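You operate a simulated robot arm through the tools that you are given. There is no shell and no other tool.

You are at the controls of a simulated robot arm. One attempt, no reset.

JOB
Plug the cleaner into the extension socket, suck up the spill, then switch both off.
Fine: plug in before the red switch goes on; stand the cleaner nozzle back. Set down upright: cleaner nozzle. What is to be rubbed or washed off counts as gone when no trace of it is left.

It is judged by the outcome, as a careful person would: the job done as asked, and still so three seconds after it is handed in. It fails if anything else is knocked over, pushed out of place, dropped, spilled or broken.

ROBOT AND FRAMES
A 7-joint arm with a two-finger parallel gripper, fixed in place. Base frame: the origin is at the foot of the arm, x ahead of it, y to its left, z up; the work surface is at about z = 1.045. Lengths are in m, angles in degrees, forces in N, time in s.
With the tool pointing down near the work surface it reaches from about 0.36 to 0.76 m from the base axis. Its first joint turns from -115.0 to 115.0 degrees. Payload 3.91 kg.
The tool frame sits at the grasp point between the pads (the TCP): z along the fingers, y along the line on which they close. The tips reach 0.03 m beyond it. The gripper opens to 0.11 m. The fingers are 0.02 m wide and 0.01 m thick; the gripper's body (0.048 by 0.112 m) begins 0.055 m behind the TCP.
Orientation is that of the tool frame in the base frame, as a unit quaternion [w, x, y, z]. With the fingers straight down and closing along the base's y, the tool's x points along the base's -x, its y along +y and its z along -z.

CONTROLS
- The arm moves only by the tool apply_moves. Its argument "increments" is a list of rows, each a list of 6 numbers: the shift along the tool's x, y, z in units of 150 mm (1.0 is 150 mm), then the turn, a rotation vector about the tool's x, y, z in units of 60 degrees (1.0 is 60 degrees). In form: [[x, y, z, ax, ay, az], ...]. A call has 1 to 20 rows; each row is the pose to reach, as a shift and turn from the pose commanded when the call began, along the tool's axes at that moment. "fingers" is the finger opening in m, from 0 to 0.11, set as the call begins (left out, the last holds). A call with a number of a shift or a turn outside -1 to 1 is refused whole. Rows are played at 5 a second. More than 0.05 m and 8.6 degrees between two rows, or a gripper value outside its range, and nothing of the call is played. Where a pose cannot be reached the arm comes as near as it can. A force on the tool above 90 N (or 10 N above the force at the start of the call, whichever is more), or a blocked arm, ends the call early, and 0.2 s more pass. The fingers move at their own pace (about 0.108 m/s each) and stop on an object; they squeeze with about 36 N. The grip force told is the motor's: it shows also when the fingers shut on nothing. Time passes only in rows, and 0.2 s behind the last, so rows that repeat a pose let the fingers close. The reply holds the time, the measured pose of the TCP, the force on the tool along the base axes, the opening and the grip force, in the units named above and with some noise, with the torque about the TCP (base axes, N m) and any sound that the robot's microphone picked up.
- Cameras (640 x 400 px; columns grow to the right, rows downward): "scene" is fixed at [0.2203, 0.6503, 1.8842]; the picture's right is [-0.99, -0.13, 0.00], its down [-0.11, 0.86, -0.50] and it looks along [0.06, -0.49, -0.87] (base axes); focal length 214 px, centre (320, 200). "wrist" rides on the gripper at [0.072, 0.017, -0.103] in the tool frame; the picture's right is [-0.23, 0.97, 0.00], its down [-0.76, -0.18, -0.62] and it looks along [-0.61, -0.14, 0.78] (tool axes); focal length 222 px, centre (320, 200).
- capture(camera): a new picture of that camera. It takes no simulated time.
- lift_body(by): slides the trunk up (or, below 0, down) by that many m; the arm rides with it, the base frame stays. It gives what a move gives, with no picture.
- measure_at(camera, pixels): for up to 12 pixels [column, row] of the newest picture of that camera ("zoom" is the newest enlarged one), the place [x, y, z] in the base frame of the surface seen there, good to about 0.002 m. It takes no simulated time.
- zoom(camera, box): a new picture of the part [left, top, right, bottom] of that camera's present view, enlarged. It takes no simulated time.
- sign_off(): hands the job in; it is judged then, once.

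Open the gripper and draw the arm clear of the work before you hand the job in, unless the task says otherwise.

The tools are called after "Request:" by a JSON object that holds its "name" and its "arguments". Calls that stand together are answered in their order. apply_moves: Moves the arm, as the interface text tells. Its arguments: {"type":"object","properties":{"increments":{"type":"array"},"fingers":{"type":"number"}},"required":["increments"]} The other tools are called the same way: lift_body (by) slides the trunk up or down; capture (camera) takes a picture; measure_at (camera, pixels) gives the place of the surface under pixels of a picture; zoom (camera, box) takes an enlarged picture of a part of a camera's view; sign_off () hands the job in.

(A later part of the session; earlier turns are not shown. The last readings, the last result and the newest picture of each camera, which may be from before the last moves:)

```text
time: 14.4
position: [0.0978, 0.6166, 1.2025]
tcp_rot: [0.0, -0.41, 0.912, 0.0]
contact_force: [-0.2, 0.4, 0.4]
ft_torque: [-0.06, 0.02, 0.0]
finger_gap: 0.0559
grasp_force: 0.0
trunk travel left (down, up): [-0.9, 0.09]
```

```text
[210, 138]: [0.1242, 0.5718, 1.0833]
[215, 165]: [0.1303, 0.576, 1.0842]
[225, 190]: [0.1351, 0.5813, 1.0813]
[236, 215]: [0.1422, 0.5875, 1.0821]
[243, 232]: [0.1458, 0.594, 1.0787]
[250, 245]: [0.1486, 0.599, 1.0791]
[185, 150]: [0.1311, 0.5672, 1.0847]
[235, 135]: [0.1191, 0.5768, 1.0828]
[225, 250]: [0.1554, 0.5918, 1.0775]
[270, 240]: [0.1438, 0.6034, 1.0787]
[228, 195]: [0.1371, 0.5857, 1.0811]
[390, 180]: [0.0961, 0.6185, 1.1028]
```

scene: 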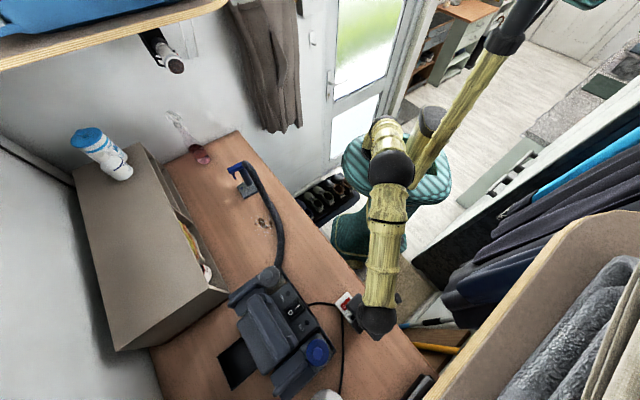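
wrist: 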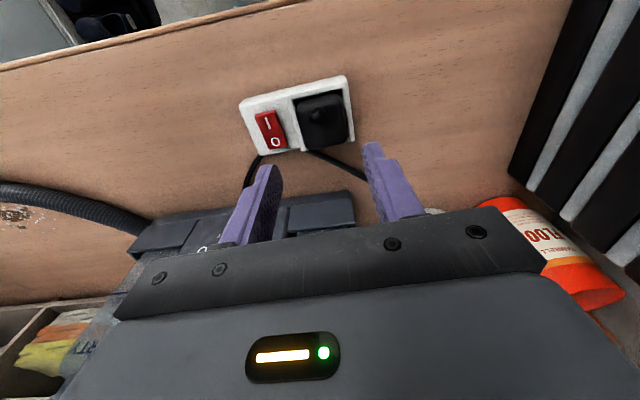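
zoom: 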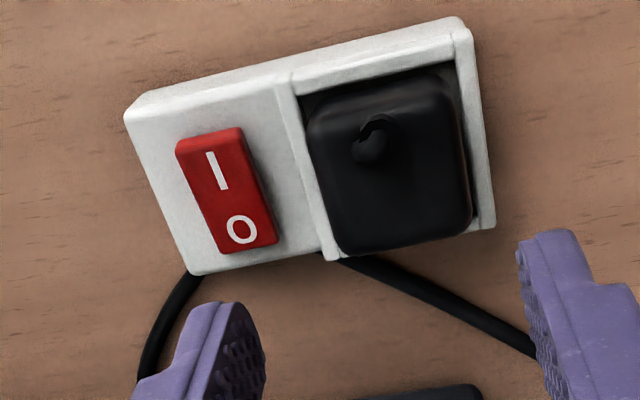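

The I half is raised (z 1.084) and O is down (1.079), so it is off. I close the fingers and move above the I half at (0.1283, 0.5748), stopping about 10 mm above.

Request:
{"name": "apply_moves", "arguments": {"increments": [[0.038, -0.174, 0, 0, 0, 0], [0.075, -0.348, 0, 0, 0, 0], [0.075, -0.348, 0.26, 0, 0, 0], [0.075, -0.348, 0.519, 0, 0, 0], [0.075, -0.348, 0.519, 0, 0, 0]], "fingers": 0.0}}

Request:
{"name": "capture", "arguments": {"camera": "wrist"}}

Request:
{"name": "zoom", "arguments": {"camera": "wrist", "box": [240, 90, 440, 215]}}

```text
time: 15.6
position: [0.1302, 0.5745, 1.1246]
tcp_rot: [0.0, -0.41, 0.912, 0.001]
contact_force: [0.3, 0.1, -0.5]
ft_torque: [0.0, 0.01, -0.01]
finger_gap: 0.0002
grasp_force: 35.5
trunk travel left (down, up): [-0.9, 0.09]
```

```text
taken
```

wrist: 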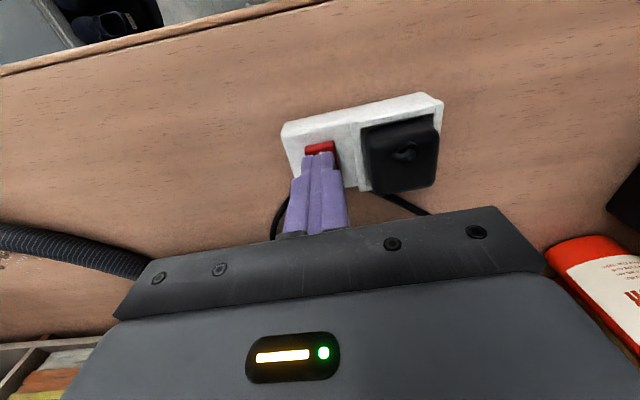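

```text
3.20 times, centred on (340, 152) of wrist
```

zoom: 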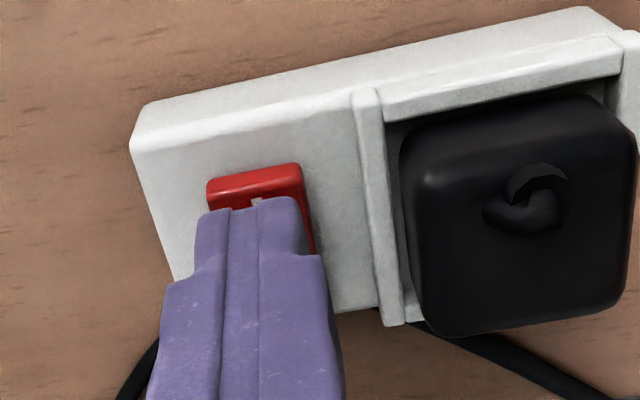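

The closed tips are just above the rocker's I half. I check the tip edge position against the rocker before pressing.

Request:
{"name": "measure_at", "arguments": {"camera": "zoom", "pixels": [[215, 212], [245, 210], [280, 202], [245, 212], [230, 185], [290, 170], [215, 190], [305, 220], [250, 172], [225, 240], [245, 230], [275, 210]]}}

```text
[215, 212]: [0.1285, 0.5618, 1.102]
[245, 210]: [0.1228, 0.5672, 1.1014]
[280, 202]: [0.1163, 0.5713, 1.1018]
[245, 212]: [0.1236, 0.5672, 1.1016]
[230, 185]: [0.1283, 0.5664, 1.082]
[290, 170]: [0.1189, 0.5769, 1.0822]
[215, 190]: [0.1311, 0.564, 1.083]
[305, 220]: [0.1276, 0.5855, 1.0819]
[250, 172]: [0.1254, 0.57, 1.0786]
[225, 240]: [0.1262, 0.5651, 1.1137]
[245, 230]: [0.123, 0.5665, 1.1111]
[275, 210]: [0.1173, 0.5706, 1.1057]
```

The tips cover f 0.500–0.520, fully on the I half (rocker middle at 0.523). I press down slowly, shifted 3 mm towards the I end.

Request:
{"name": "apply_moves", "arguments": {"increments": [[0.02, 0, 0.05, 0, 0, 0], [0.02, 0, 0.08, 0, 0, 0], [0.02, 0, 0.1, 0, 0, 0], [0.02, 0, 0.12, 0, 0, 0]]}}

Request:
{"name": "zoom", "arguments": {"camera": "wrist", "box": [240, 90, 440, 215]}}

```text
time: 16.6
position: [0.1266, 0.5722, 1.1109]
tcp_rot: [0.002, -0.41, 0.912, 0.005]
contact_force: [1.1, -1.1, 25.1]
ft_torque: [0.11, -0.19, 0.1]
finger_gap: 0.0002
grasp_force: 35.8
trunk travel left (down, up): [-0.9, 0.09]
```

```text
3.20 times, centred on (340, 152) of wrist
```

zoom: 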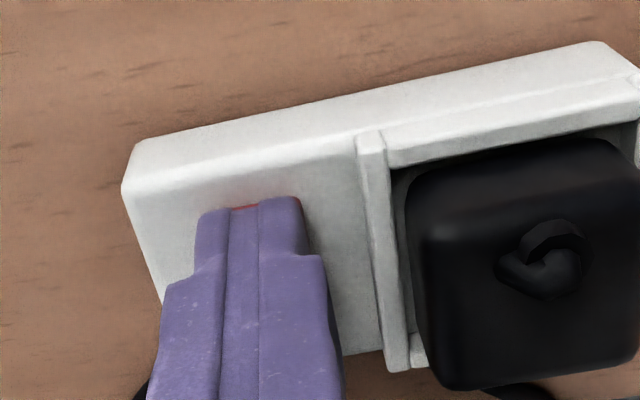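

Contact at 25 N but no click yet, tips at about z 1.081. I press a few mm further.

Request:
{"name": "apply_moves", "arguments": {"increments": [[0, 0, 0.015, 0, 0, 0], [0, 0, 0.03, 0, 0, 0], [0, 0, 0.03, 0, 0, 0]]}}

Request:
{"name": "zoom", "arguments": {"camera": "wrist", "box": [240, 90, 440, 215]}}

```text
time: 17.4
position: [0.1257, 0.5715, 1.1104]
tcp_rot: [0.005, -0.408, 0.913, 0.007]
contact_force: [2.8, 3.8, 58.0]
ft_torque: [0.51, -0.55, 0.07]
finger_gap: 0.0002
grasp_force: 36.3
trunk travel left (down, up): [-0.9, 0.09]
```

```text
3.20 times, centred on (340, 152) of wrist
```

zoom: 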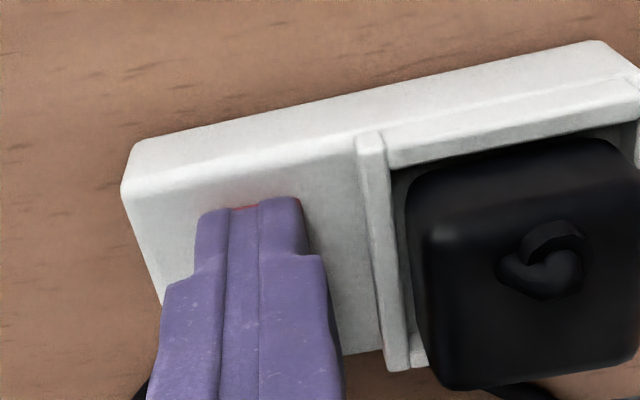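

It is solid at 58 N, so the rocker is at its stop. I lift off and look at its state.

Request:
{"name": "apply_moves", "arguments": {"increments": [[0, 0, -0.15, 0, 0, 0], [0.1, 0, -0.4, 0, 0, 0], [0.2, 0, -0.6, 0, 0, 0], [0.2, 0, -0.6, 0, 0, 0]]}}

Request:
{"name": "capture", "arguments": {"camera": "wrist"}}

Request:
{"name": "zoom", "arguments": {"camera": "scene", "box": [320, 280, 390, 340]}}

```text
time: 18.4
position: [0.1074, 0.5506, 1.1907]
tcp_rot: [0.0, -0.409, 0.912, 0.0]
contact_force: [0.0, 0.2, -0.4]
ft_torque: [-0.01, -0.03, 0.0]
finger_gap: 0.0001
grasp_force: 35.7
trunk travel left (down, up): [-0.9, 0.09]
```

```text
taken
```

wrist: 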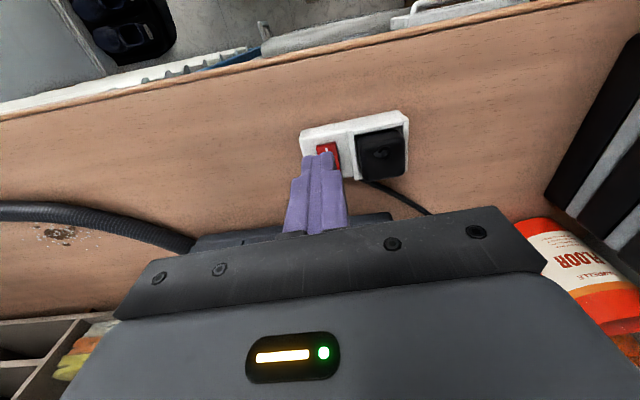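

```text
6.67 times, centred on (355, 310) of scene
```

zoom: 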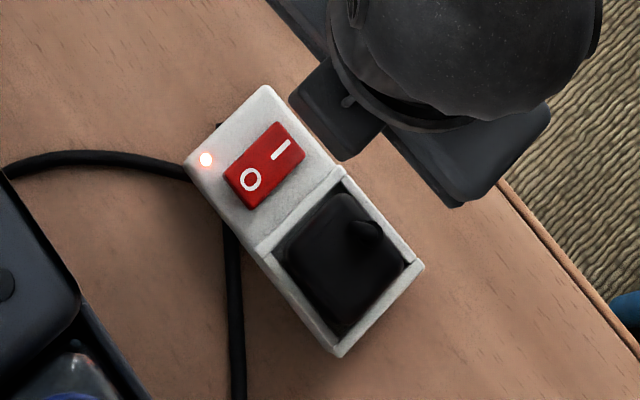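

The socket's indicator lamp at (205,158) is now lit, so the red switch is on. Next I zoom in on the cleaner's control panel.

Request:
{"name": "zoom", "arguments": {"camera": "scene", "box": [255, 265, 335, 345]}}

Request:
{"name": "measure_at", "arguments": {"camera": "zoom", "pixels": [[322, 240], [295, 240], [335, 215], [270, 265], [300, 255], [340, 250], [310, 220], [280, 240], [320, 280], [255, 180], [350, 320], [360, 210]]}}

```text
5.00 times, centred on (295, 305) of scene
```

zoom: 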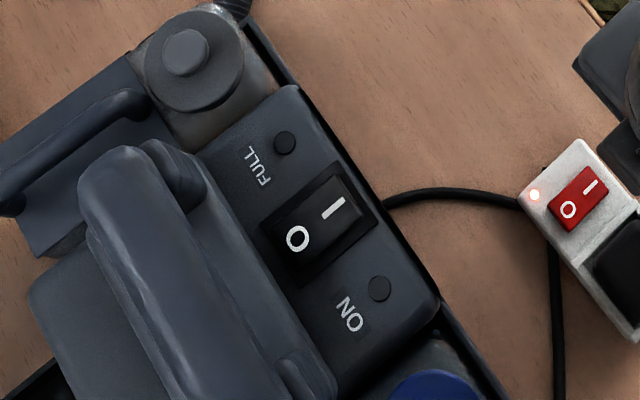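

```text
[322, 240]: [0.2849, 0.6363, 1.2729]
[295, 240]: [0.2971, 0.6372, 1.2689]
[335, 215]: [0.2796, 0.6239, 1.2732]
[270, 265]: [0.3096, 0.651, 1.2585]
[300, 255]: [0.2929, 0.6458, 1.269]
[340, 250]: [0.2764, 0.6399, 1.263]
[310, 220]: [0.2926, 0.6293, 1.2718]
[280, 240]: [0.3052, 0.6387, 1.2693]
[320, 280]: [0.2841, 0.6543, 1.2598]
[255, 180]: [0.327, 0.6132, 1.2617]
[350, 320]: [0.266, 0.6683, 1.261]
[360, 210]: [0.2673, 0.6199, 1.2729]
```

The cleaner's black rocker is centred near (318,222), I towards the base at (333,208), O at (297,239), with a carrying handle beside it. I measure the rocker's ends and nearby parts' heights.

Request:
{"name": "measure_at", "arguments": {"camera": "zoom", "pixels": [[345, 200], [333, 208], [318, 222], [305, 232], [295, 243], [350, 215], [330, 185], [285, 232], [305, 260], [130, 200], [185, 50], [260, 330]]}}

Request:
{"name": "measure_at", "arguments": {"camera": "zoom", "pixels": [[345, 200], [333, 208], [318, 222], [305, 232], [295, 243], [350, 215], [330, 185], [285, 232], [305, 260], [200, 240], [430, 390], [110, 105]]}}

```text
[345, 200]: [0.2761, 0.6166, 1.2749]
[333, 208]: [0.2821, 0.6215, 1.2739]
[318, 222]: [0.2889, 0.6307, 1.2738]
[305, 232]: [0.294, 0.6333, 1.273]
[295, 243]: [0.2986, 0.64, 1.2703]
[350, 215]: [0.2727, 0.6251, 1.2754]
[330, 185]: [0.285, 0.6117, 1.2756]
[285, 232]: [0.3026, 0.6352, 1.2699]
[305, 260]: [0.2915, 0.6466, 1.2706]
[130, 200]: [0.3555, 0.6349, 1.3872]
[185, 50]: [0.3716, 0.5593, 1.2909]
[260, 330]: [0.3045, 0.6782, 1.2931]
```

```text
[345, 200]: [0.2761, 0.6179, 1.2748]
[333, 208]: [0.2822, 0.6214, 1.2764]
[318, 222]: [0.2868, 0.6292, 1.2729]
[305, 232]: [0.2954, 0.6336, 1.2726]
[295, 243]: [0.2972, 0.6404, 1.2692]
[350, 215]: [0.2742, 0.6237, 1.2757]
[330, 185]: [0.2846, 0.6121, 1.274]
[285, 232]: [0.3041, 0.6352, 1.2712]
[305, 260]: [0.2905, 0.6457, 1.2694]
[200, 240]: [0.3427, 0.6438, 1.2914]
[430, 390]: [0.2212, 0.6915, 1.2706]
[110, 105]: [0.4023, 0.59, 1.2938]
```

The handle top reaches z≈1.387, so I check its near edge for clearance before approaching the rocker.

Request:
{"name": "measure_at", "arguments": {"camera": "zoom", "pixels": [[140, 165], [170, 185], [160, 260], [190, 300], [220, 350], [175, 215], [185, 165], [205, 200], [230, 240], [180, 240], [215, 290], [240, 300]]}}

```text
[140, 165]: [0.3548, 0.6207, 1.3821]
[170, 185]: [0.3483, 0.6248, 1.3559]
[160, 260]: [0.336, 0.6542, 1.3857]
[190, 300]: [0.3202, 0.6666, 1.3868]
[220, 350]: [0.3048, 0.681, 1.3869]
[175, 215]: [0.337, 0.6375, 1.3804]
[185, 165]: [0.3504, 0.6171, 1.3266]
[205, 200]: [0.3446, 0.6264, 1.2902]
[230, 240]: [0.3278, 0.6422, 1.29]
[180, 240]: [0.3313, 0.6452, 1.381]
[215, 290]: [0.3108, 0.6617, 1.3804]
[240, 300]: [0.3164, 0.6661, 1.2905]
```

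The handle's near edge is at f≈0.695 and the I half spans f≈0.637–0.657, so a vertical press there clears it. I first raise the arm to z≈1.34 while moving sideways.

Request:
{"name": "apply_moves", "arguments": {"increments": [[0, 0, -0.32, 0, 0, 0], [0, -0.08, -0.62, 0, 0, 0], [0, -0.22, -0.88, 0, 0, 0], [0, -0.45, -0.983, 0, 0, 0], [0, -0.555, -0.983, 0, 0, 0], [0, -0.555, -0.983, 0, 0, 0]]}}

Request:
{"name": "capture", "arguments": {"camera": "wrist"}}

Request:
{"name": "capture", "arguments": {"camera": "scene"}}

```text
time: 19.8
position: [0.1671, 0.4952, 1.3399]
tcp_rot: [0.001, -0.409, 0.912, 0.001]
contact_force: [0.5, 0.8, 1.5]
ft_torque: [-0.01, 0.0, -0.01]
finger_gap: 0.0001
grasp_force: 35.8
trunk travel left (down, up): [-0.9, 0.09]
```

```text
taken
```

wrist: 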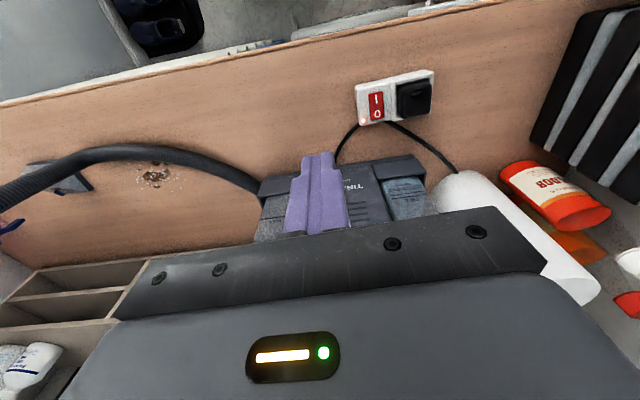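

```text
taken
```

scene: 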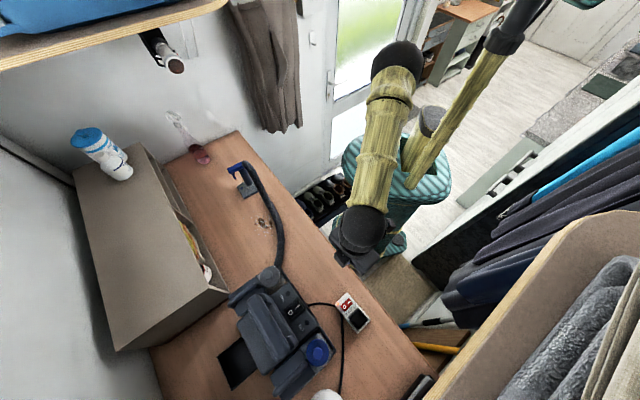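

I move outward over the cleaner's panel, keeping the height.

Request:
{"name": "apply_moves", "arguments": {"increments": [[-0.3, 0, 0, 0, 0, 0], [-0.6, 0, 0, 0, 0, 0], [-0.85, 0, 0, 0, 0, 0], [-0.95, 0, 0, 0, 0, 0], [-0.95, 0, 0, 0, 0, 0]]}}

Request:
{"name": "capture", "arguments": {"camera": "wrist"}}

Request:
{"name": "zoom", "arguments": {"camera": "wrist", "box": [240, 90, 440, 215]}}

```text
time: 21.0
position: [0.2638, 0.6005, 1.3398]
tcp_rot: [0.001, -0.41, 0.912, 0.0]
contact_force: [-0.8, 0.2, -0.1]
ft_torque: [0.01, 0.03, 0.04]
finger_gap: 0.0004
grasp_force: 35.7
trunk travel left (down, up): [-0.9, 0.09]
```

```text
taken
```

wrist: 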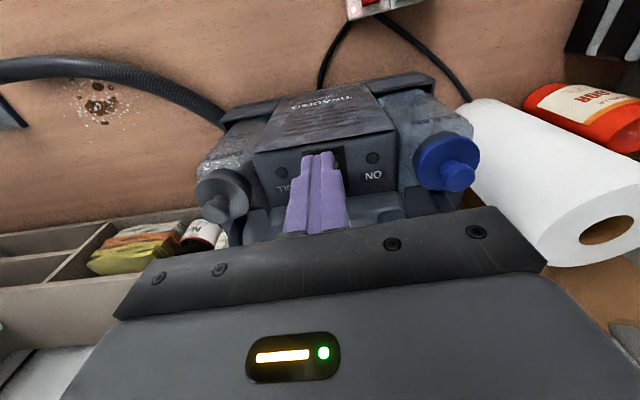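

```text
3.20 times, centred on (340, 152) of wrist
```

zoom: 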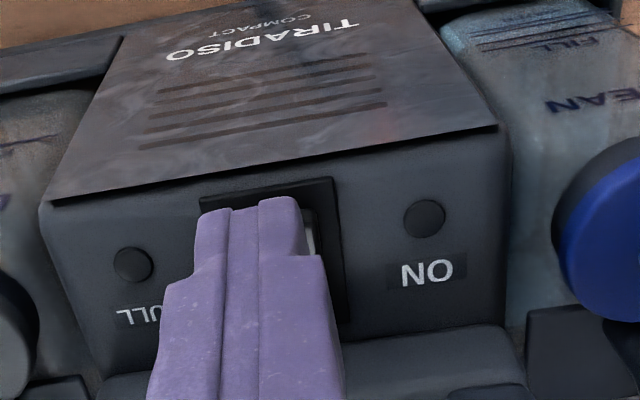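

The panel is in view with the rocker's bezel at about (200–335, 190) behind the finger tips. I measure the bezel corners and the panel to refine.

Request:
{"name": "measure_at", "arguments": {"camera": "zoom", "pixels": [[205, 200], [333, 182], [345, 310], [312, 235], [318, 260], [268, 190], [245, 212], [215, 212], [285, 202], [424, 218], [132, 264], [440, 330]]}}

Request:
{"name": "measure_at", "arguments": {"camera": "zoom", "pixels": [[205, 200], [333, 182], [345, 310], [312, 235], [318, 260], [268, 190], [245, 212], [215, 212], [285, 202], [310, 220], [304, 215], [340, 250]]}}

```text
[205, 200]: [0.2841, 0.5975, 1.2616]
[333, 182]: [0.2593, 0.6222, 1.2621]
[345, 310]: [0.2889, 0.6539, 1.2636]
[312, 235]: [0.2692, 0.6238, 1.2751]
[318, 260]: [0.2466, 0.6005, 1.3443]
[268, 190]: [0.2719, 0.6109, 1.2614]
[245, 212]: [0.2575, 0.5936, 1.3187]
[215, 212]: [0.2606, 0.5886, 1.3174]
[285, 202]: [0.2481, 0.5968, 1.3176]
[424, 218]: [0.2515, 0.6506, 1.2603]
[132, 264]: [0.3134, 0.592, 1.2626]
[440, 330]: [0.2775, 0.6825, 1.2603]
```

```text
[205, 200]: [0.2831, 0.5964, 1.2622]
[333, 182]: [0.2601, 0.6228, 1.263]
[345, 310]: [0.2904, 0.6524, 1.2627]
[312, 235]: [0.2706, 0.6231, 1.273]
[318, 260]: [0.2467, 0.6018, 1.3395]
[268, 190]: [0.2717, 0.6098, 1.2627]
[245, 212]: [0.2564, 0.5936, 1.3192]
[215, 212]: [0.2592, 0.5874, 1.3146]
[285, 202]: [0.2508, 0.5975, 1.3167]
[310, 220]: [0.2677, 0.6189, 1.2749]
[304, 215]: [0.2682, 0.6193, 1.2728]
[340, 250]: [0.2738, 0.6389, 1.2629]
```

The tips' sideways position (e 0.2136) matches the bezel's centre (0.2137). I move 21 mm outward and descend to just above the I half.

Request:
{"name": "apply_moves", "arguments": {"increments": [[-0.143, 0, 0, 0, 0, 0], [-0.143, 0, 0.1, 0, 0, 0], [-0.143, 0, 0.18, 0, 0, 0], [-0.143, 0, 0.18, 0, 0, 0]]}}

Request:
{"name": "zoom", "arguments": {"camera": "wrist", "box": [240, 90, 440, 215]}}

Request:
{"name": "zoom", "arguments": {"camera": "scene", "box": [255, 265, 335, 345]}}

```text
time: 22.0
position: [0.2753, 0.6181, 1.3123]
tcp_rot: [0.001, -0.41, 0.912, 0.001]
contact_force: [0.3, 0.6, 0.1]
ft_torque: [0.01, -0.01, 0.0]
finger_gap: 0.0004
grasp_force: 35.9
trunk travel left (down, up): [-0.9, 0.09]
```

```text
3.20 times, centred on (340, 152) of wrist
```

zoom: 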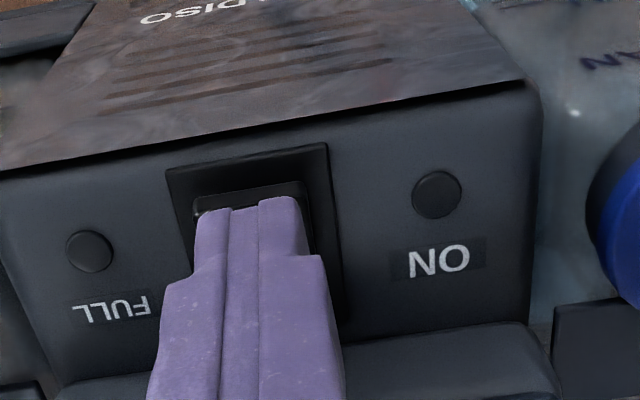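

```text
5.00 times, centred on (295, 305) of scene
```

zoom: 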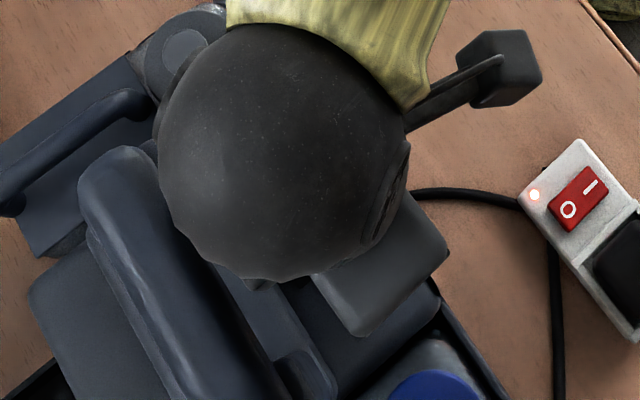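

The tips are right above the I half of the rocker, clear of the handle. I press down gradually.

Request:
{"name": "apply_moves", "arguments": {"increments": [[0, 0, 0.05, 0, 0, 0], [0, 0, 0.08, 0, 0, 0], [0, 0, 0.1, 0, 0, 0], [0, 0, 0.12, 0, 0, 0]]}}

Request:
{"name": "zoom", "arguments": {"camera": "wrist", "box": [240, 90, 440, 215]}}

```text
time: 23.0
position: [0.2769, 0.616, 1.3018]
tcp_rot: [0.005, -0.41, 0.912, 0.004]
contact_force: [1.6, 6.8, 34.2]
ft_torque: [0.47, -0.37, 0.31]
finger_gap: 0.0001
grasp_force: 36.6
trunk travel left (down, up): [-0.9, 0.09]
```

```text
3.20 times, centred on (340, 152) of wrist
```

zoom: 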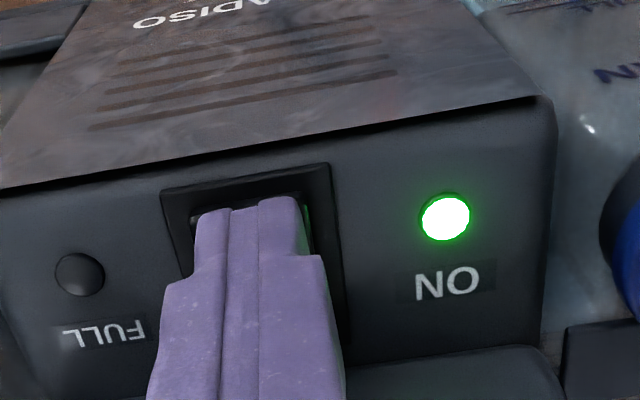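

The green ON lamp at (445,218) is lit: the cleaner runs. I lift off straight up, then draw back.

Request:
{"name": "apply_moves", "arguments": {"increments": [[0, 0, -0.3, 0, 0, 0], [0.1, 0, -0.5, 0, 0, 0], [0.4, 0, -0.6, 0, 0, 0], [0.7, 0, -0.65, 0, 0, 0], [0.7, 0, -0.65, 0, 0, 0]]}}

Request:
{"name": "capture", "arguments": {"camera": "scene"}}

Request:
{"name": "zoom", "arguments": {"camera": "scene", "box": [210, 150, 290, 200]}}

```text
time: 24.2
position: [0.2059, 0.5387, 1.3924]
tcp_rot: [0.0, -0.41, 0.912, 0.0]
contact_force: [0.3, -0.1, -0.2]
ft_torque: [-0.05, -0.01, 0.0]
finger_gap: 0.0
grasp_force: 36.1
trunk travel left (down, up): [-0.9, 0.09]
```

```text
taken
```

scene: 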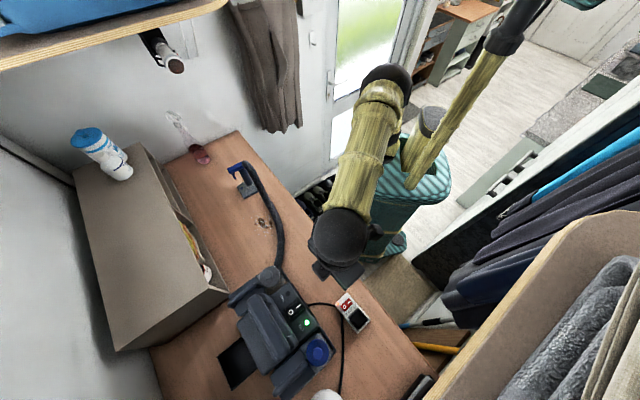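

```text
8.00 times, centred on (250, 175) of scene
```

zoom: 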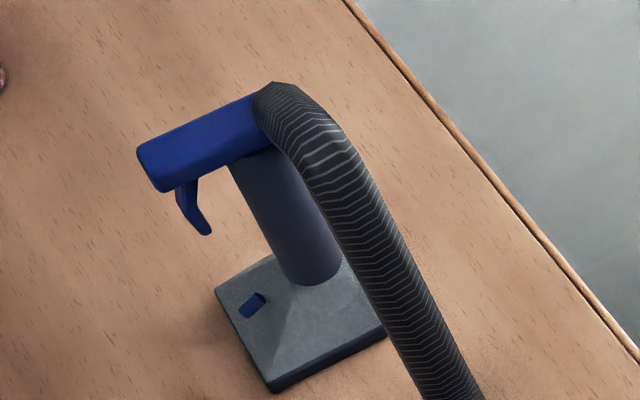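

The nozzle has a square foot, a vertical grey neck, a blue handle on top with trigger, and the hose from its top. I measure all these.

Request:
{"name": "measure_at", "arguments": {"camera": "zoom", "pixels": [[216, 285], [272, 385], [385, 330], [345, 262], [270, 200], [300, 265], [245, 190], [330, 250], [290, 230], [145, 160], [250, 110], [165, 185]]}}

Request:
{"name": "measure_at", "arguments": {"camera": "zoom", "pixels": [[200, 140], [185, 195], [205, 230], [260, 150], [235, 100], [285, 100], [310, 140], [340, 180], [380, 240], [430, 340], [320, 330], [255, 305]]}}

```text
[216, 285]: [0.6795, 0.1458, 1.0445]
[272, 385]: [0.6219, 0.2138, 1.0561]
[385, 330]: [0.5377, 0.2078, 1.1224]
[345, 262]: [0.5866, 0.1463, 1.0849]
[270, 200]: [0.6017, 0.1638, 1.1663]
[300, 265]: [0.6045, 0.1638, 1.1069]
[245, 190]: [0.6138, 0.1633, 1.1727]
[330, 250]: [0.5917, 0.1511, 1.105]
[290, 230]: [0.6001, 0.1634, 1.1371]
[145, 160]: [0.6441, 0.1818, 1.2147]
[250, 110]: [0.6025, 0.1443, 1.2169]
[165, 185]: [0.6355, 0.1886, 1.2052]
```

```text
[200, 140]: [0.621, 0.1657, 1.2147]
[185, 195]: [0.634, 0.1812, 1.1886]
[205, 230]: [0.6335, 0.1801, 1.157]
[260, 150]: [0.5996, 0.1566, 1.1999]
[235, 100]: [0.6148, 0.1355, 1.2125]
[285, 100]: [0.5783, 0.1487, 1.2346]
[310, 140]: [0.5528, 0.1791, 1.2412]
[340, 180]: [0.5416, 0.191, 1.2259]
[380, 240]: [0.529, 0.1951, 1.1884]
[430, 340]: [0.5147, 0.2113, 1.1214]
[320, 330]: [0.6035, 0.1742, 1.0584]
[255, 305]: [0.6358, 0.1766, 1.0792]
```

The neck stands near (0.611,0.150), and the blue handle bar (top z≈1.215) runs outward at about 42°, with the hose leaving its inner end. I travel across at a safe height towards a viewpoint on the nozzle, in four steps.

Request:
{"name": "apply_moves", "arguments": {"increments": [[0.039, -0.3, 0.0, 0, 0, 0], [0.078, -0.6, 0.0, 0, 0, 0], [0.155, -0.901, 0.0, 0, 0, 0]], "fingers": 0.08}}

Request:
{"name": "apply_moves", "arguments": {"increments": [[0.039, -0.3, 0.0, 0, 0, 0], [0.078, -0.6, 0.0, 0, 0, 0], [0.155, -0.901, 0.0, 0, 0, 0]]}}

Request:
{"name": "apply_moves", "arguments": {"increments": [[0.039, -0.3, 0.0, 0, 0, 0], [0.078, -0.6, 0.0, 0, 0, 0], [0.155, -0.901, 0.0, 0, 0, 0]]}}

Request:
{"name": "capture", "arguments": {"camera": "wrist"}}

Request:
{"name": "capture", "arguments": {"camera": "scene"}}

```text
time: 25.0
position: [0.2947, 0.4261, 1.3936]
tcp_rot: [0.001, -0.41, 0.912, 0.002]
contact_force: [0.4, -0.5, 0.5]
ft_torque: [0.03, 0.0, 0.0]
finger_gap: 0.0799
grasp_force: 0.1
trunk travel left (down, up): [-0.9, 0.09]
```

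```text
time: 25.8
position: [0.3833, 0.3207, 1.3909]
tcp_rot: [0.0, -0.41, 0.912, 0.003]
contact_force: [0.2, -0.1, -0.9]
ft_torque: [-0.01, 0.01, 0.0]
finger_gap: 0.0801
grasp_force: 0.0
trunk travel left (down, up): [-0.9, 0.09]
```

```text
time: 26.6
position: [0.4682, 0.2171, 1.3928]
tcp_rot: [0.0, -0.41, 0.912, 0.001]
contact_force: [0.8, -0.7, -0.4]
ft_torque: [0.03, 0.02, 0.04]
finger_gap: 0.0798
grasp_force: 0.0
trunk travel left (down, up): [-0.9, 0.09]
```

```text
taken
```

wrist: 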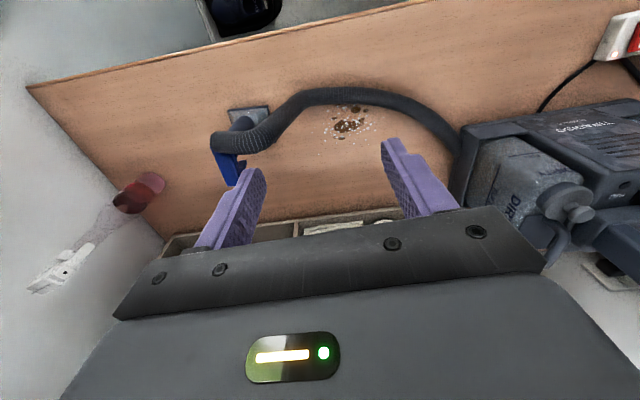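

```text
taken
```

scene: 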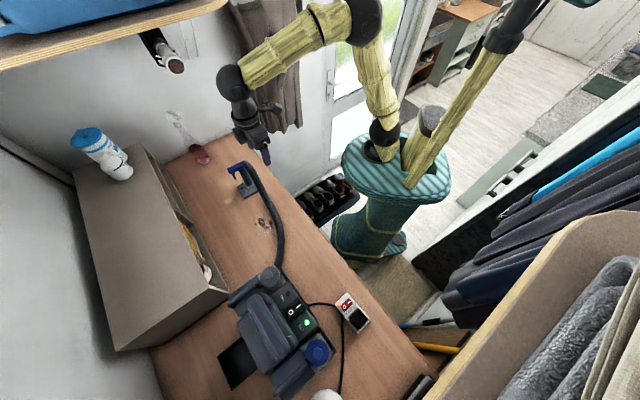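

The wrist view shows the nozzle at (235,145) and the spill at (350,120). I zoom in on both and measure.

Request:
{"name": "zoom", "arguments": {"camera": "wrist", "box": [190, 80, 310, 200]}}

Request:
{"name": "measure_at", "arguments": {"camera": "zoom", "pixels": [[265, 90], [380, 90], [375, 115], [250, 110], [320, 140], [330, 200], [300, 200], [280, 240], [310, 270], [270, 210], [330, 160], [360, 200]]}}

Request:
{"name": "measure_at", "arguments": {"camera": "wrist", "pixels": [[348, 125], [320, 140], [335, 105], [375, 125], [360, 105], [340, 150], [330, 155], [380, 140], [365, 140], [316, 156], [372, 112], [325, 125]]}}

```text
3.33 times, centred on (250, 140) of wrist
```

zoom: 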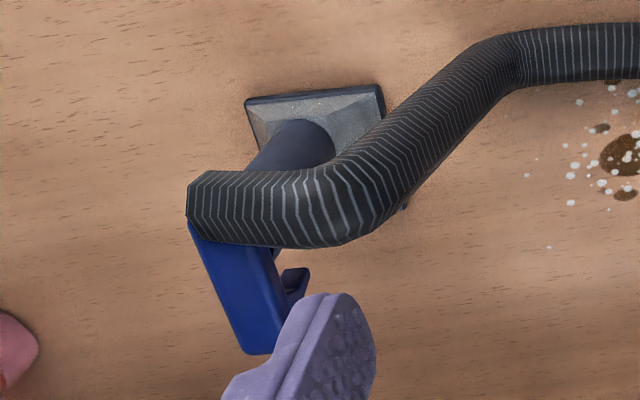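

```text
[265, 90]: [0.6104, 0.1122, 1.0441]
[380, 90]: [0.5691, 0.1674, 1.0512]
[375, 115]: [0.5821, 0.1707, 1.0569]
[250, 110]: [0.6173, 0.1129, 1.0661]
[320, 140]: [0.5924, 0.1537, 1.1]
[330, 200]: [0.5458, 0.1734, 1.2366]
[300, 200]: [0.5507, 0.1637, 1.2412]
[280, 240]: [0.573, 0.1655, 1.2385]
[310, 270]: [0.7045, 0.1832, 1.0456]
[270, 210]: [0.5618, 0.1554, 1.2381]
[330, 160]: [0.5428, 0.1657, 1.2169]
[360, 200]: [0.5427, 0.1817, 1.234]
```

```text
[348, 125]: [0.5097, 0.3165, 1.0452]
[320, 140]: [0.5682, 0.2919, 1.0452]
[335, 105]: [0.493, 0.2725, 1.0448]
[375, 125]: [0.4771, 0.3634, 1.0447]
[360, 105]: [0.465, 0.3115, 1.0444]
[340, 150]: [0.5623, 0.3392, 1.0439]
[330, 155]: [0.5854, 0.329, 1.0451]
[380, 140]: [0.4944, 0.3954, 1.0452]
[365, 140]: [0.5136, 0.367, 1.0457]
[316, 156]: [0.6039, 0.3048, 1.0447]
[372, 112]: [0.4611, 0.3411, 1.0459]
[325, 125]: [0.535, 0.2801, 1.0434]
```

The nozzle's foot is about 70 mm square centred near (0.616,0.163), turned ~41°, and the free part of the blue bar lies outward of the hose. I move above the bar with the fingers set to close across it.

Request:
{"name": "apply_moves", "arguments": {"increments": [[-0.1, -0.25, 0.0, 0, 0, 0.03], [-0.2, -0.5, 0.0, 0, 0, 0.06], [-0.3, -0.75, 0.1, 0, 0, 0.09], [-0.406, -1.0, 0.3, 0, 0, 0.122], [-0.406, -1.0, 0.5, 0, 0, 0.122], [-0.406, -1.0, 0.5, 0, 0, 0.122]]}}

Request:
{"name": "capture", "arguments": {"camera": "wrist"}}

Request:
{"name": "zoom", "arguments": {"camera": "scene", "box": [200, 130, 300, 200]}}

```text
refused: row 4 steps farther than a row can; nothing moved
```

```text
taken
```

wrist: 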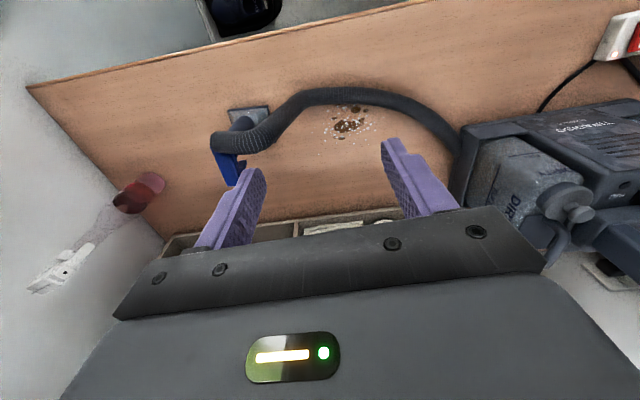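

```text
5.71 times, centred on (250, 165) of scene
```

zoom: 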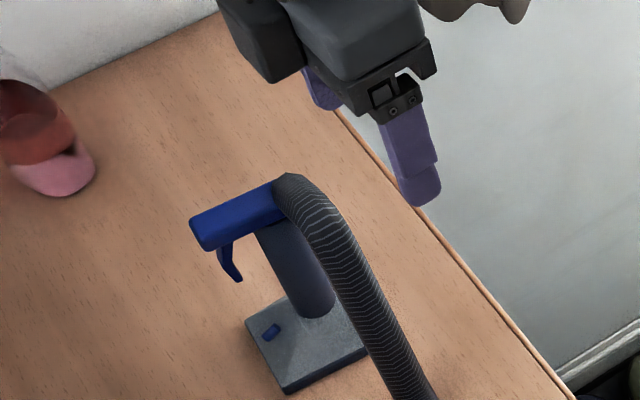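

The call was refused because one row stepped too far; nothing moved. I resend with finer rows.

Request:
{"name": "apply_moves", "arguments": {"increments": [[-0.1, -0.25, 0.0, 0, 0, 0.03], [-0.2, -0.5, 0.0, 0, 0, 0.06], [-0.3, -0.75, 0.05, 0, 0, 0.09], [-0.406, -1.0, 0.15, 0, 0, 0.122], [-0.406, -1.0, 0.35, 0, 0, 0.122], [-0.406, -1.0, 0.5, 0, 0, 0.122], [-0.406, -1.0, 0.5, 0, 0, 0.122]]}}

Request:
{"name": "capture", "arguments": {"camera": "wrist"}}

Request:
{"name": "zoom", "arguments": {"camera": "scene", "box": [200, 130, 300, 200]}}

```text
time: 28.2
position: [0.6147, 0.1637, 1.3166]
tcp_rot: [0.001, -0.351, 0.936, 0.001]
contact_force: [0.3, 0.0, -0.4]
ft_torque: [-0.05, -0.02, -0.02]
finger_gap: 0.0799
grasp_force: 0.1
trunk travel left (down, up): [-0.9, 0.09]
```

```text
taken
```

wrist: 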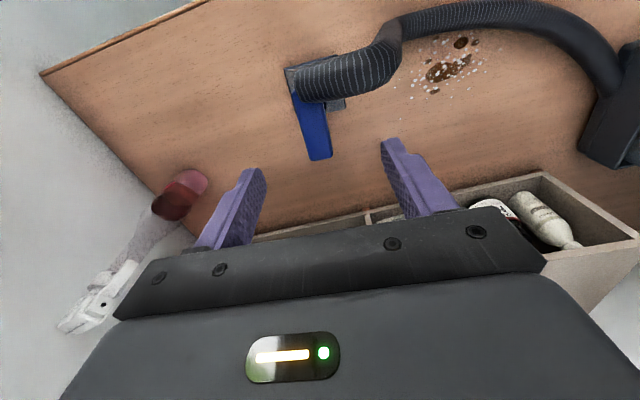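

```text
5.71 times, centred on (250, 165) of scene
```

zoom: 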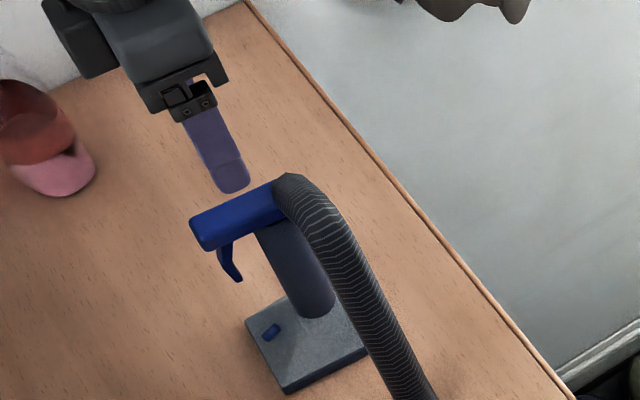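

The bar now appears at (298,100)–(325,160) between the finger tips. I zoom in and measure its edges.

Request:
{"name": "zoom", "arguments": {"camera": "wrist", "box": [270, 60, 370, 180]}}

Request:
{"name": "measure_at", "arguments": {"camera": "zoom", "pixels": [[245, 200], [285, 325], [360, 310], [340, 210], [300, 205], [320, 270], [270, 270], [345, 260], [330, 320], [300, 150], [360, 120], [400, 160]]}}

Request:
{"name": "measure_at", "arguments": {"camera": "zoom", "pixels": [[245, 200], [285, 325], [360, 310], [340, 210], [300, 205], [320, 270], [270, 270], [345, 260], [330, 320], [250, 160], [220, 130], [345, 320]]}}

```text
3.33 times, centred on (320, 120) of wrist
```

zoom: 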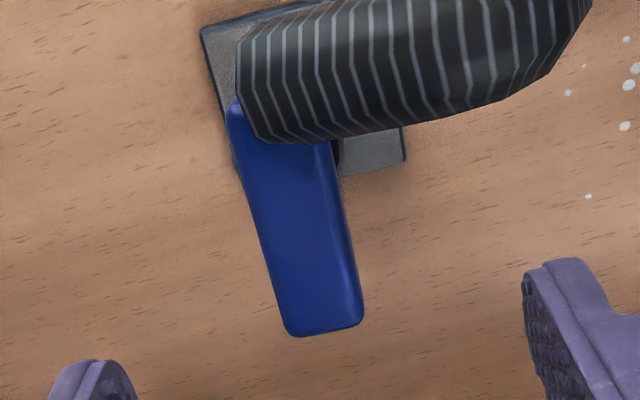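

```text
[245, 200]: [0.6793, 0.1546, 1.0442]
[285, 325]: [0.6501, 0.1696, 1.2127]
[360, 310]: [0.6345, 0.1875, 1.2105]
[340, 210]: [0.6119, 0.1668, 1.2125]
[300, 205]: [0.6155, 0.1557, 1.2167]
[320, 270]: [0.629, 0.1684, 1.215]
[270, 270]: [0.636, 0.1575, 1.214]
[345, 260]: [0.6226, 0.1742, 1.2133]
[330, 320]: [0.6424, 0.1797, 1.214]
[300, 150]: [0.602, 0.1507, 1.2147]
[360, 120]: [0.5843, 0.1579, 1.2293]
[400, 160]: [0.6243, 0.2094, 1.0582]
```

```text
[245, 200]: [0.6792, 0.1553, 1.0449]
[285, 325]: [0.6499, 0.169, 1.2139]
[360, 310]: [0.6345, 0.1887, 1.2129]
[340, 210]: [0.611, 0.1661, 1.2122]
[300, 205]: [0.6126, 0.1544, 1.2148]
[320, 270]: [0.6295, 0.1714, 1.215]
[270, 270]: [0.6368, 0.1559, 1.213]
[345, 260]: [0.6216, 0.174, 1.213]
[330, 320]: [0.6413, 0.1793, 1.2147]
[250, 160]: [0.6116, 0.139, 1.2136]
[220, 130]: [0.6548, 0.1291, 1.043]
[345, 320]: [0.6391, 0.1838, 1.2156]
```

The bar is ~23 mm wide, centred at e'=-0.2868, free of hose beyond f'≈0.552, top z 1.214. I descend with the fingers straddling it at (0.6207,0.1594), tips to z≈1.193.

Request:
{"name": "apply_moves", "arguments": {"increments": [[-0.008, -0.042, 0.15, 0, 0, 0], [-0.008, -0.042, 0.3, 0, 0, 0], [-0.008, -0.042, 0.42, 0, 0, 0], [-0.008, -0.042, 0.42, 0, 0, 0]], "fingers": 0.08}}

Request:
{"name": "capture", "arguments": {"camera": "wrist"}}

Request:
{"name": "zoom", "arguments": {"camera": "scene", "box": [200, 130, 300, 200]}}

```text
time: 29.2
position: [0.6222, 0.1598, 1.2537]
tcp_rot: [0.001, -0.35, 0.937, 0.002]
contact_force: [-0.2, 0.2, 0.0]
ft_torque: [-0.01, 0.0, 0.05]
finger_gap: 0.08
grasp_force: 0.1
trunk travel left (down, up): [-0.9, 0.09]
```

```text
taken
```

wrist: 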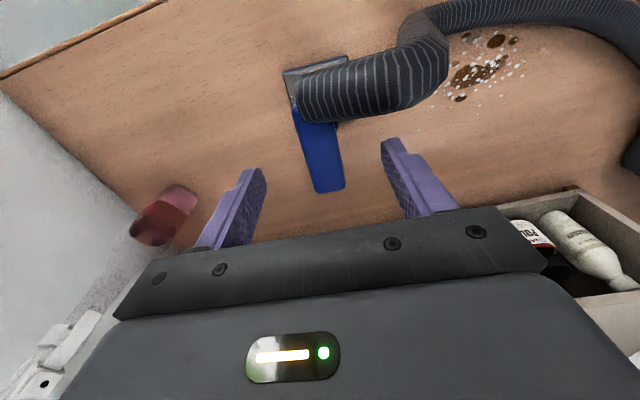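

```text
5.71 times, centred on (250, 165) of scene
```

zoom: 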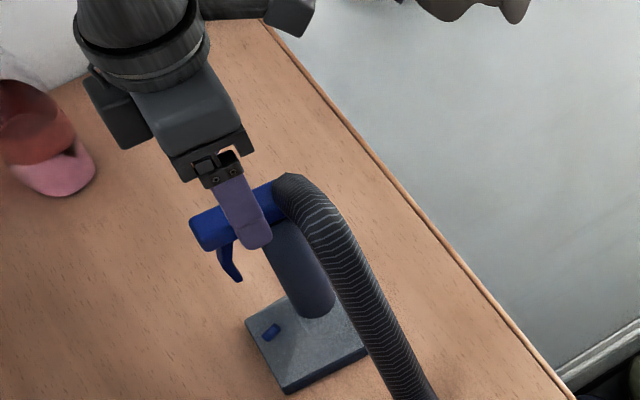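

The bar at (320,150) is centred between the fingers. I descend the last 31 mm.

Request:
{"name": "apply_moves", "arguments": {"increments": [[0, 0, 0.1, 0, 0, 0], [0, 0, 0.21, 0, 0, 0], [0, 0, 0.21, 0, 0, 0]]}}

Request:
{"name": "capture", "arguments": {"camera": "wrist"}}

Request:
{"name": "zoom", "arguments": {"camera": "scene", "box": [200, 130, 300, 200]}}

```text
time: 30.0
position: [0.6223, 0.1594, 1.2229]
tcp_rot: [0.001, -0.351, 0.936, 0.0]
contact_force: [-0.2, 0.3, -0.5]
ft_torque: [0.01, 0.0, -0.02]
finger_gap: 0.0798
grasp_force: 0.0
trunk travel left (down, up): [-0.9, 0.09]
```

```text
taken
```

wrist: 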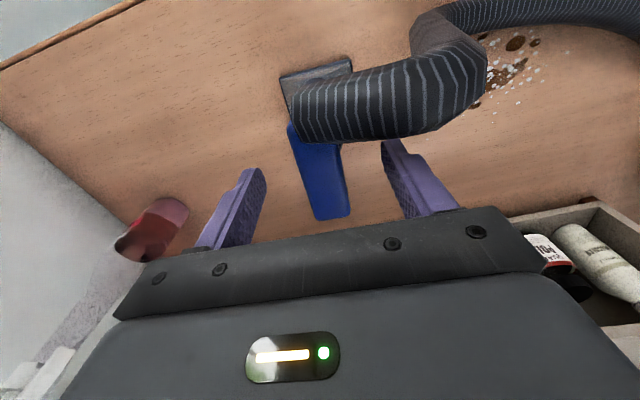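

```text
5.71 times, centred on (250, 165) of scene
```

zoom: 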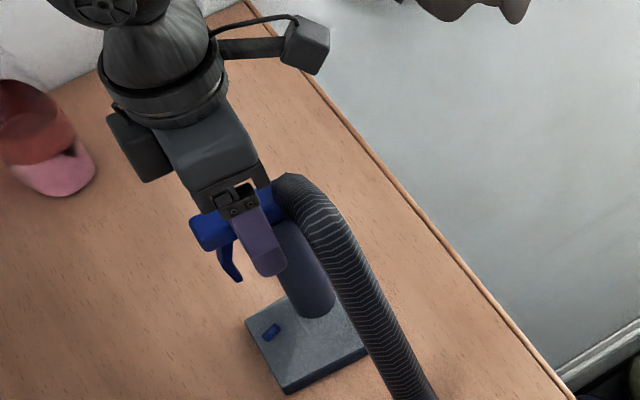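

The fingers straddle the bar with no contact. I close them on it.

Request:
{"name": "apply_moves", "arguments": {"increments": [[0, 0, 0, 0, 0, 0], [0, 0, 0, 0, 0, 0], [0, 0, 0, 0, 0, 0], [0, 0, 0, 0, 0, 0]], "fingers": 0.0}}

Request:
{"name": "capture", "arguments": {"camera": "wrist"}}

Request:
{"name": "zoom", "arguments": {"camera": "scene", "box": [200, 130, 300, 200]}}

```text
time: 31.0
position: [0.6215, 0.1585, 1.2227]
tcp_rot: [0.001, -0.35, 0.937, 0.001]
contact_force: [-0.4, 0.6, 0.3]
ft_torque: [-0.01, 0.11, -0.01]
finger_gap: 0.0252
grasp_force: 36.2
trunk travel left (down, up): [-0.9, 0.09]
```

```text
taken
```

wrist: 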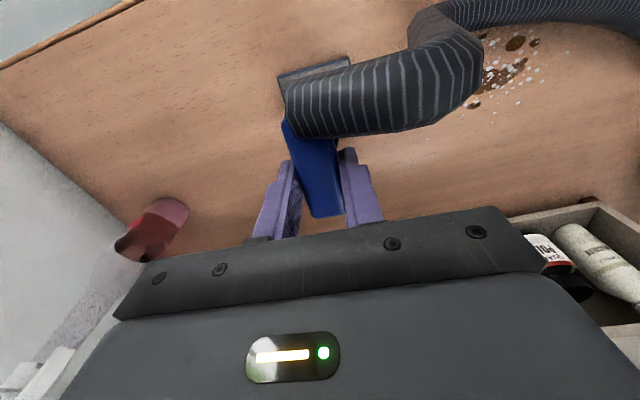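

```text
5.71 times, centred on (250, 165) of scene
```

zoom: 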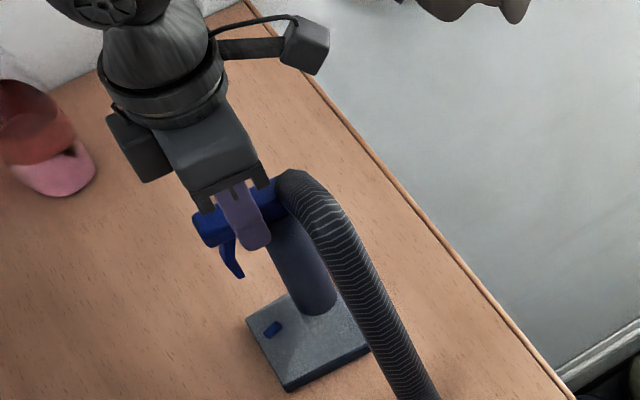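

The nozzle bar is held (gap 0.0252 m, 36 N). Before lifting, I zoom on the spill and measure its extent.

Request:
{"name": "zoom", "arguments": {"camera": "scene", "box": [230, 195, 294, 245]}}

Request:
{"name": "measure_at", "arguments": {"camera": "zoom", "pixels": [[320, 200], [250, 150], [200, 180], [240, 230], [300, 300], [370, 300], [400, 230], [380, 160], [300, 120], [440, 330], [160, 160], [260, 270]]}}

```text
8.00 times, centred on (262, 220) of scene
```

zoom: 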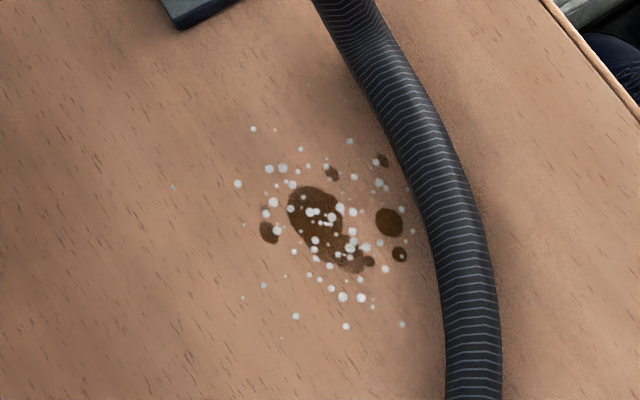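

```text
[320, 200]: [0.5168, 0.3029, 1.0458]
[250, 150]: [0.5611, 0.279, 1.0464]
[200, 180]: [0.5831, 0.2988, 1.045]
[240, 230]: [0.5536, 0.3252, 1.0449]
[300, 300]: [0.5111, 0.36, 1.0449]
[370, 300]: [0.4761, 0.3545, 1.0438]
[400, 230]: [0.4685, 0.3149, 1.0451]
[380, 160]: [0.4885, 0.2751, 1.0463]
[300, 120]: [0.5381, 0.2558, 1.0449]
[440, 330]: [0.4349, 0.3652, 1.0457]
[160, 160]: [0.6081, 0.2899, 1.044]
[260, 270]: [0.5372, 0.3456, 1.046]
```

The spill spans about x 0.456–0.593, y 0.267–0.383 (f' 0.547–0.650, e' -0.167 to -0.025 in tool-aligned axes). I lift the nozzle 20 mm and check that it hangs straight.

Request:
{"name": "apply_moves", "arguments": {"increments": [[0, 0, -0.05, 0, 0, 0], [0, 0, -0.1, 0, 0, 0], [0, 0, -0.133, 0, 0, 0], [0, 0, -0.133, 0, 0, 0]]}}

Request:
{"name": "capture", "arguments": {"camera": "wrist"}}

Request:
{"name": "zoom", "arguments": {"camera": "scene", "box": [200, 130, 300, 200]}}

```text
time: 32.0
position: [0.621, 0.1581, 1.2406]
tcp_rot: [0.0, -0.351, 0.936, 0.0]
contact_force: [0.6, -0.9, -2.5]
ft_torque: [0.02, -0.02, -0.01]
finger_gap: 0.0252
grasp_force: 36.0
trunk travel left (down, up): [-0.9, 0.09]
```

```text
taken
```

wrist: 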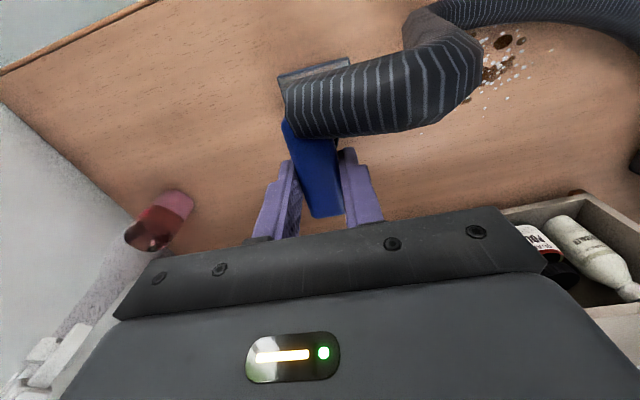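

```text
5.71 times, centred on (250, 165) of scene
```

zoom: 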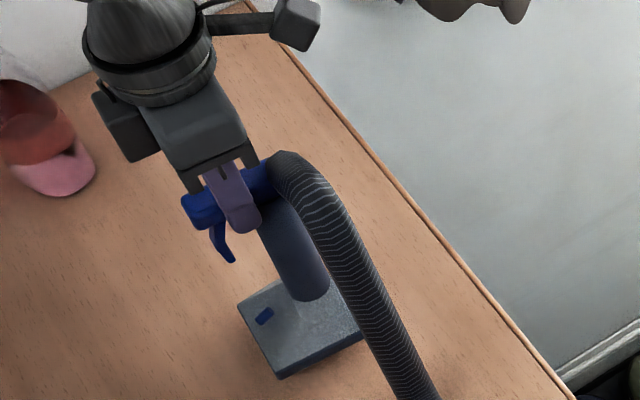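

The nozzle hangs upright (2.5 N load). I carry it along towards the spill's near edge.

Request:
{"name": "apply_moves", "arguments": {"increments": [[0, 0.2, 0, 0, 0, 0], [0, 0.4, 0, 0, 0, 0], [0, 0.6, 0, 0, 0, 0], [0, 0.7, 0, 0, 0, 0], [0, 0.7, 0, 0, 0, 0]]}}

Request:
{"name": "capture", "arguments": {"camera": "scene"}}

Request:
{"name": "zoom", "arguments": {"camera": "scene", "box": [200, 140, 310, 250]}}

```text
time: 33.2
position: [0.5531, 0.2394, 1.2417]
tcp_rot: [0.0, -0.351, 0.936, 0.0]
contact_force: [-0.8, -0.3, -2.1]
ft_torque: [0.03, -0.02, 0.0]
finger_gap: 0.0254
grasp_force: 36.6
trunk travel left (down, up): [-0.9, 0.09]
```

```text
taken
```

scene: 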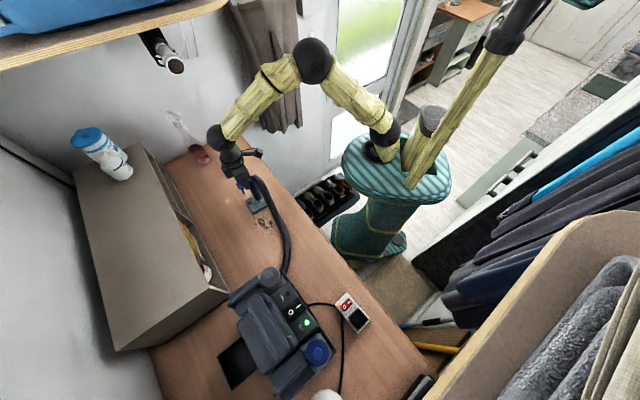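

```text
3.64 times, centred on (255, 195) of scene
```

zoom: 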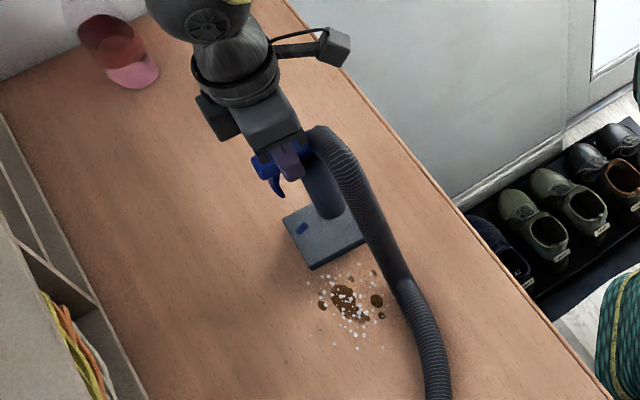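

The nozzle is at the spill's near edge. I lower it to about 2 mm above the table and sweep slowly along the first lane through the middle.

Request:
{"name": "apply_moves", "arguments": {"increments": [[0, 0, 0.06, 0, 0, 0], [0, 0, 0.12, 0, 0, 0], [0, 0.1, 0.12, 0, 0, 0], [0, 0.2, 0.12, 0, 0, 0], [0, 0.3, 0.12, 0, 0, 0], [0, 0.4, 0.12, 0, 0, 0], [0, 0.5, 0.12, 0, 0, 0], [0, 0.6, 0.12, 0, 0, 0], [0, 0.7, 0.12, 0, 0, 0], [0, 0.8, 0.12, 0, 0, 0], [0, 0.9, 0.12, 0, 0, 0], [0, 1.0, 0.12, 0, 0, 0], [0, 1.0, 0.12, 0, 0, 0]]}}

Request:
{"name": "capture", "arguments": {"camera": "scene"}}

Request:
{"name": "zoom", "arguments": {"camera": "scene", "box": [200, 160, 310, 270]}}

```text
time: 36.0
position: [0.4554, 0.3499, 1.2236]
tcp_rot: [0.0, -0.352, 0.936, 0.001]
contact_force: [-0.7, 1.3, -2.7]
ft_torque: [0.02, -0.02, 0.0]
finger_gap: 0.0255
grasp_force: 35.8
trunk travel left (down, up): [-0.9, 0.09]
```

```text
taken
```

scene: 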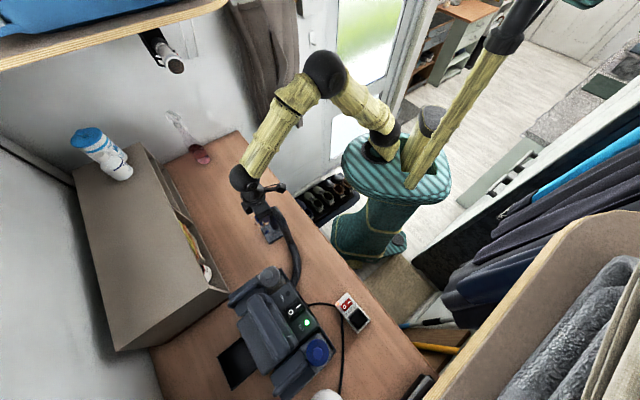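

```text
3.64 times, centred on (255, 215) of scene
```

zoom: 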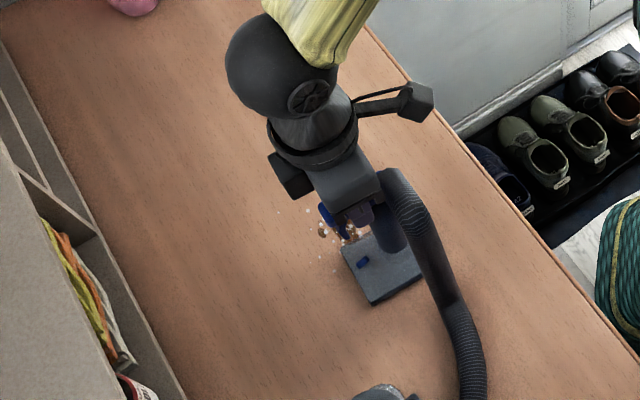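

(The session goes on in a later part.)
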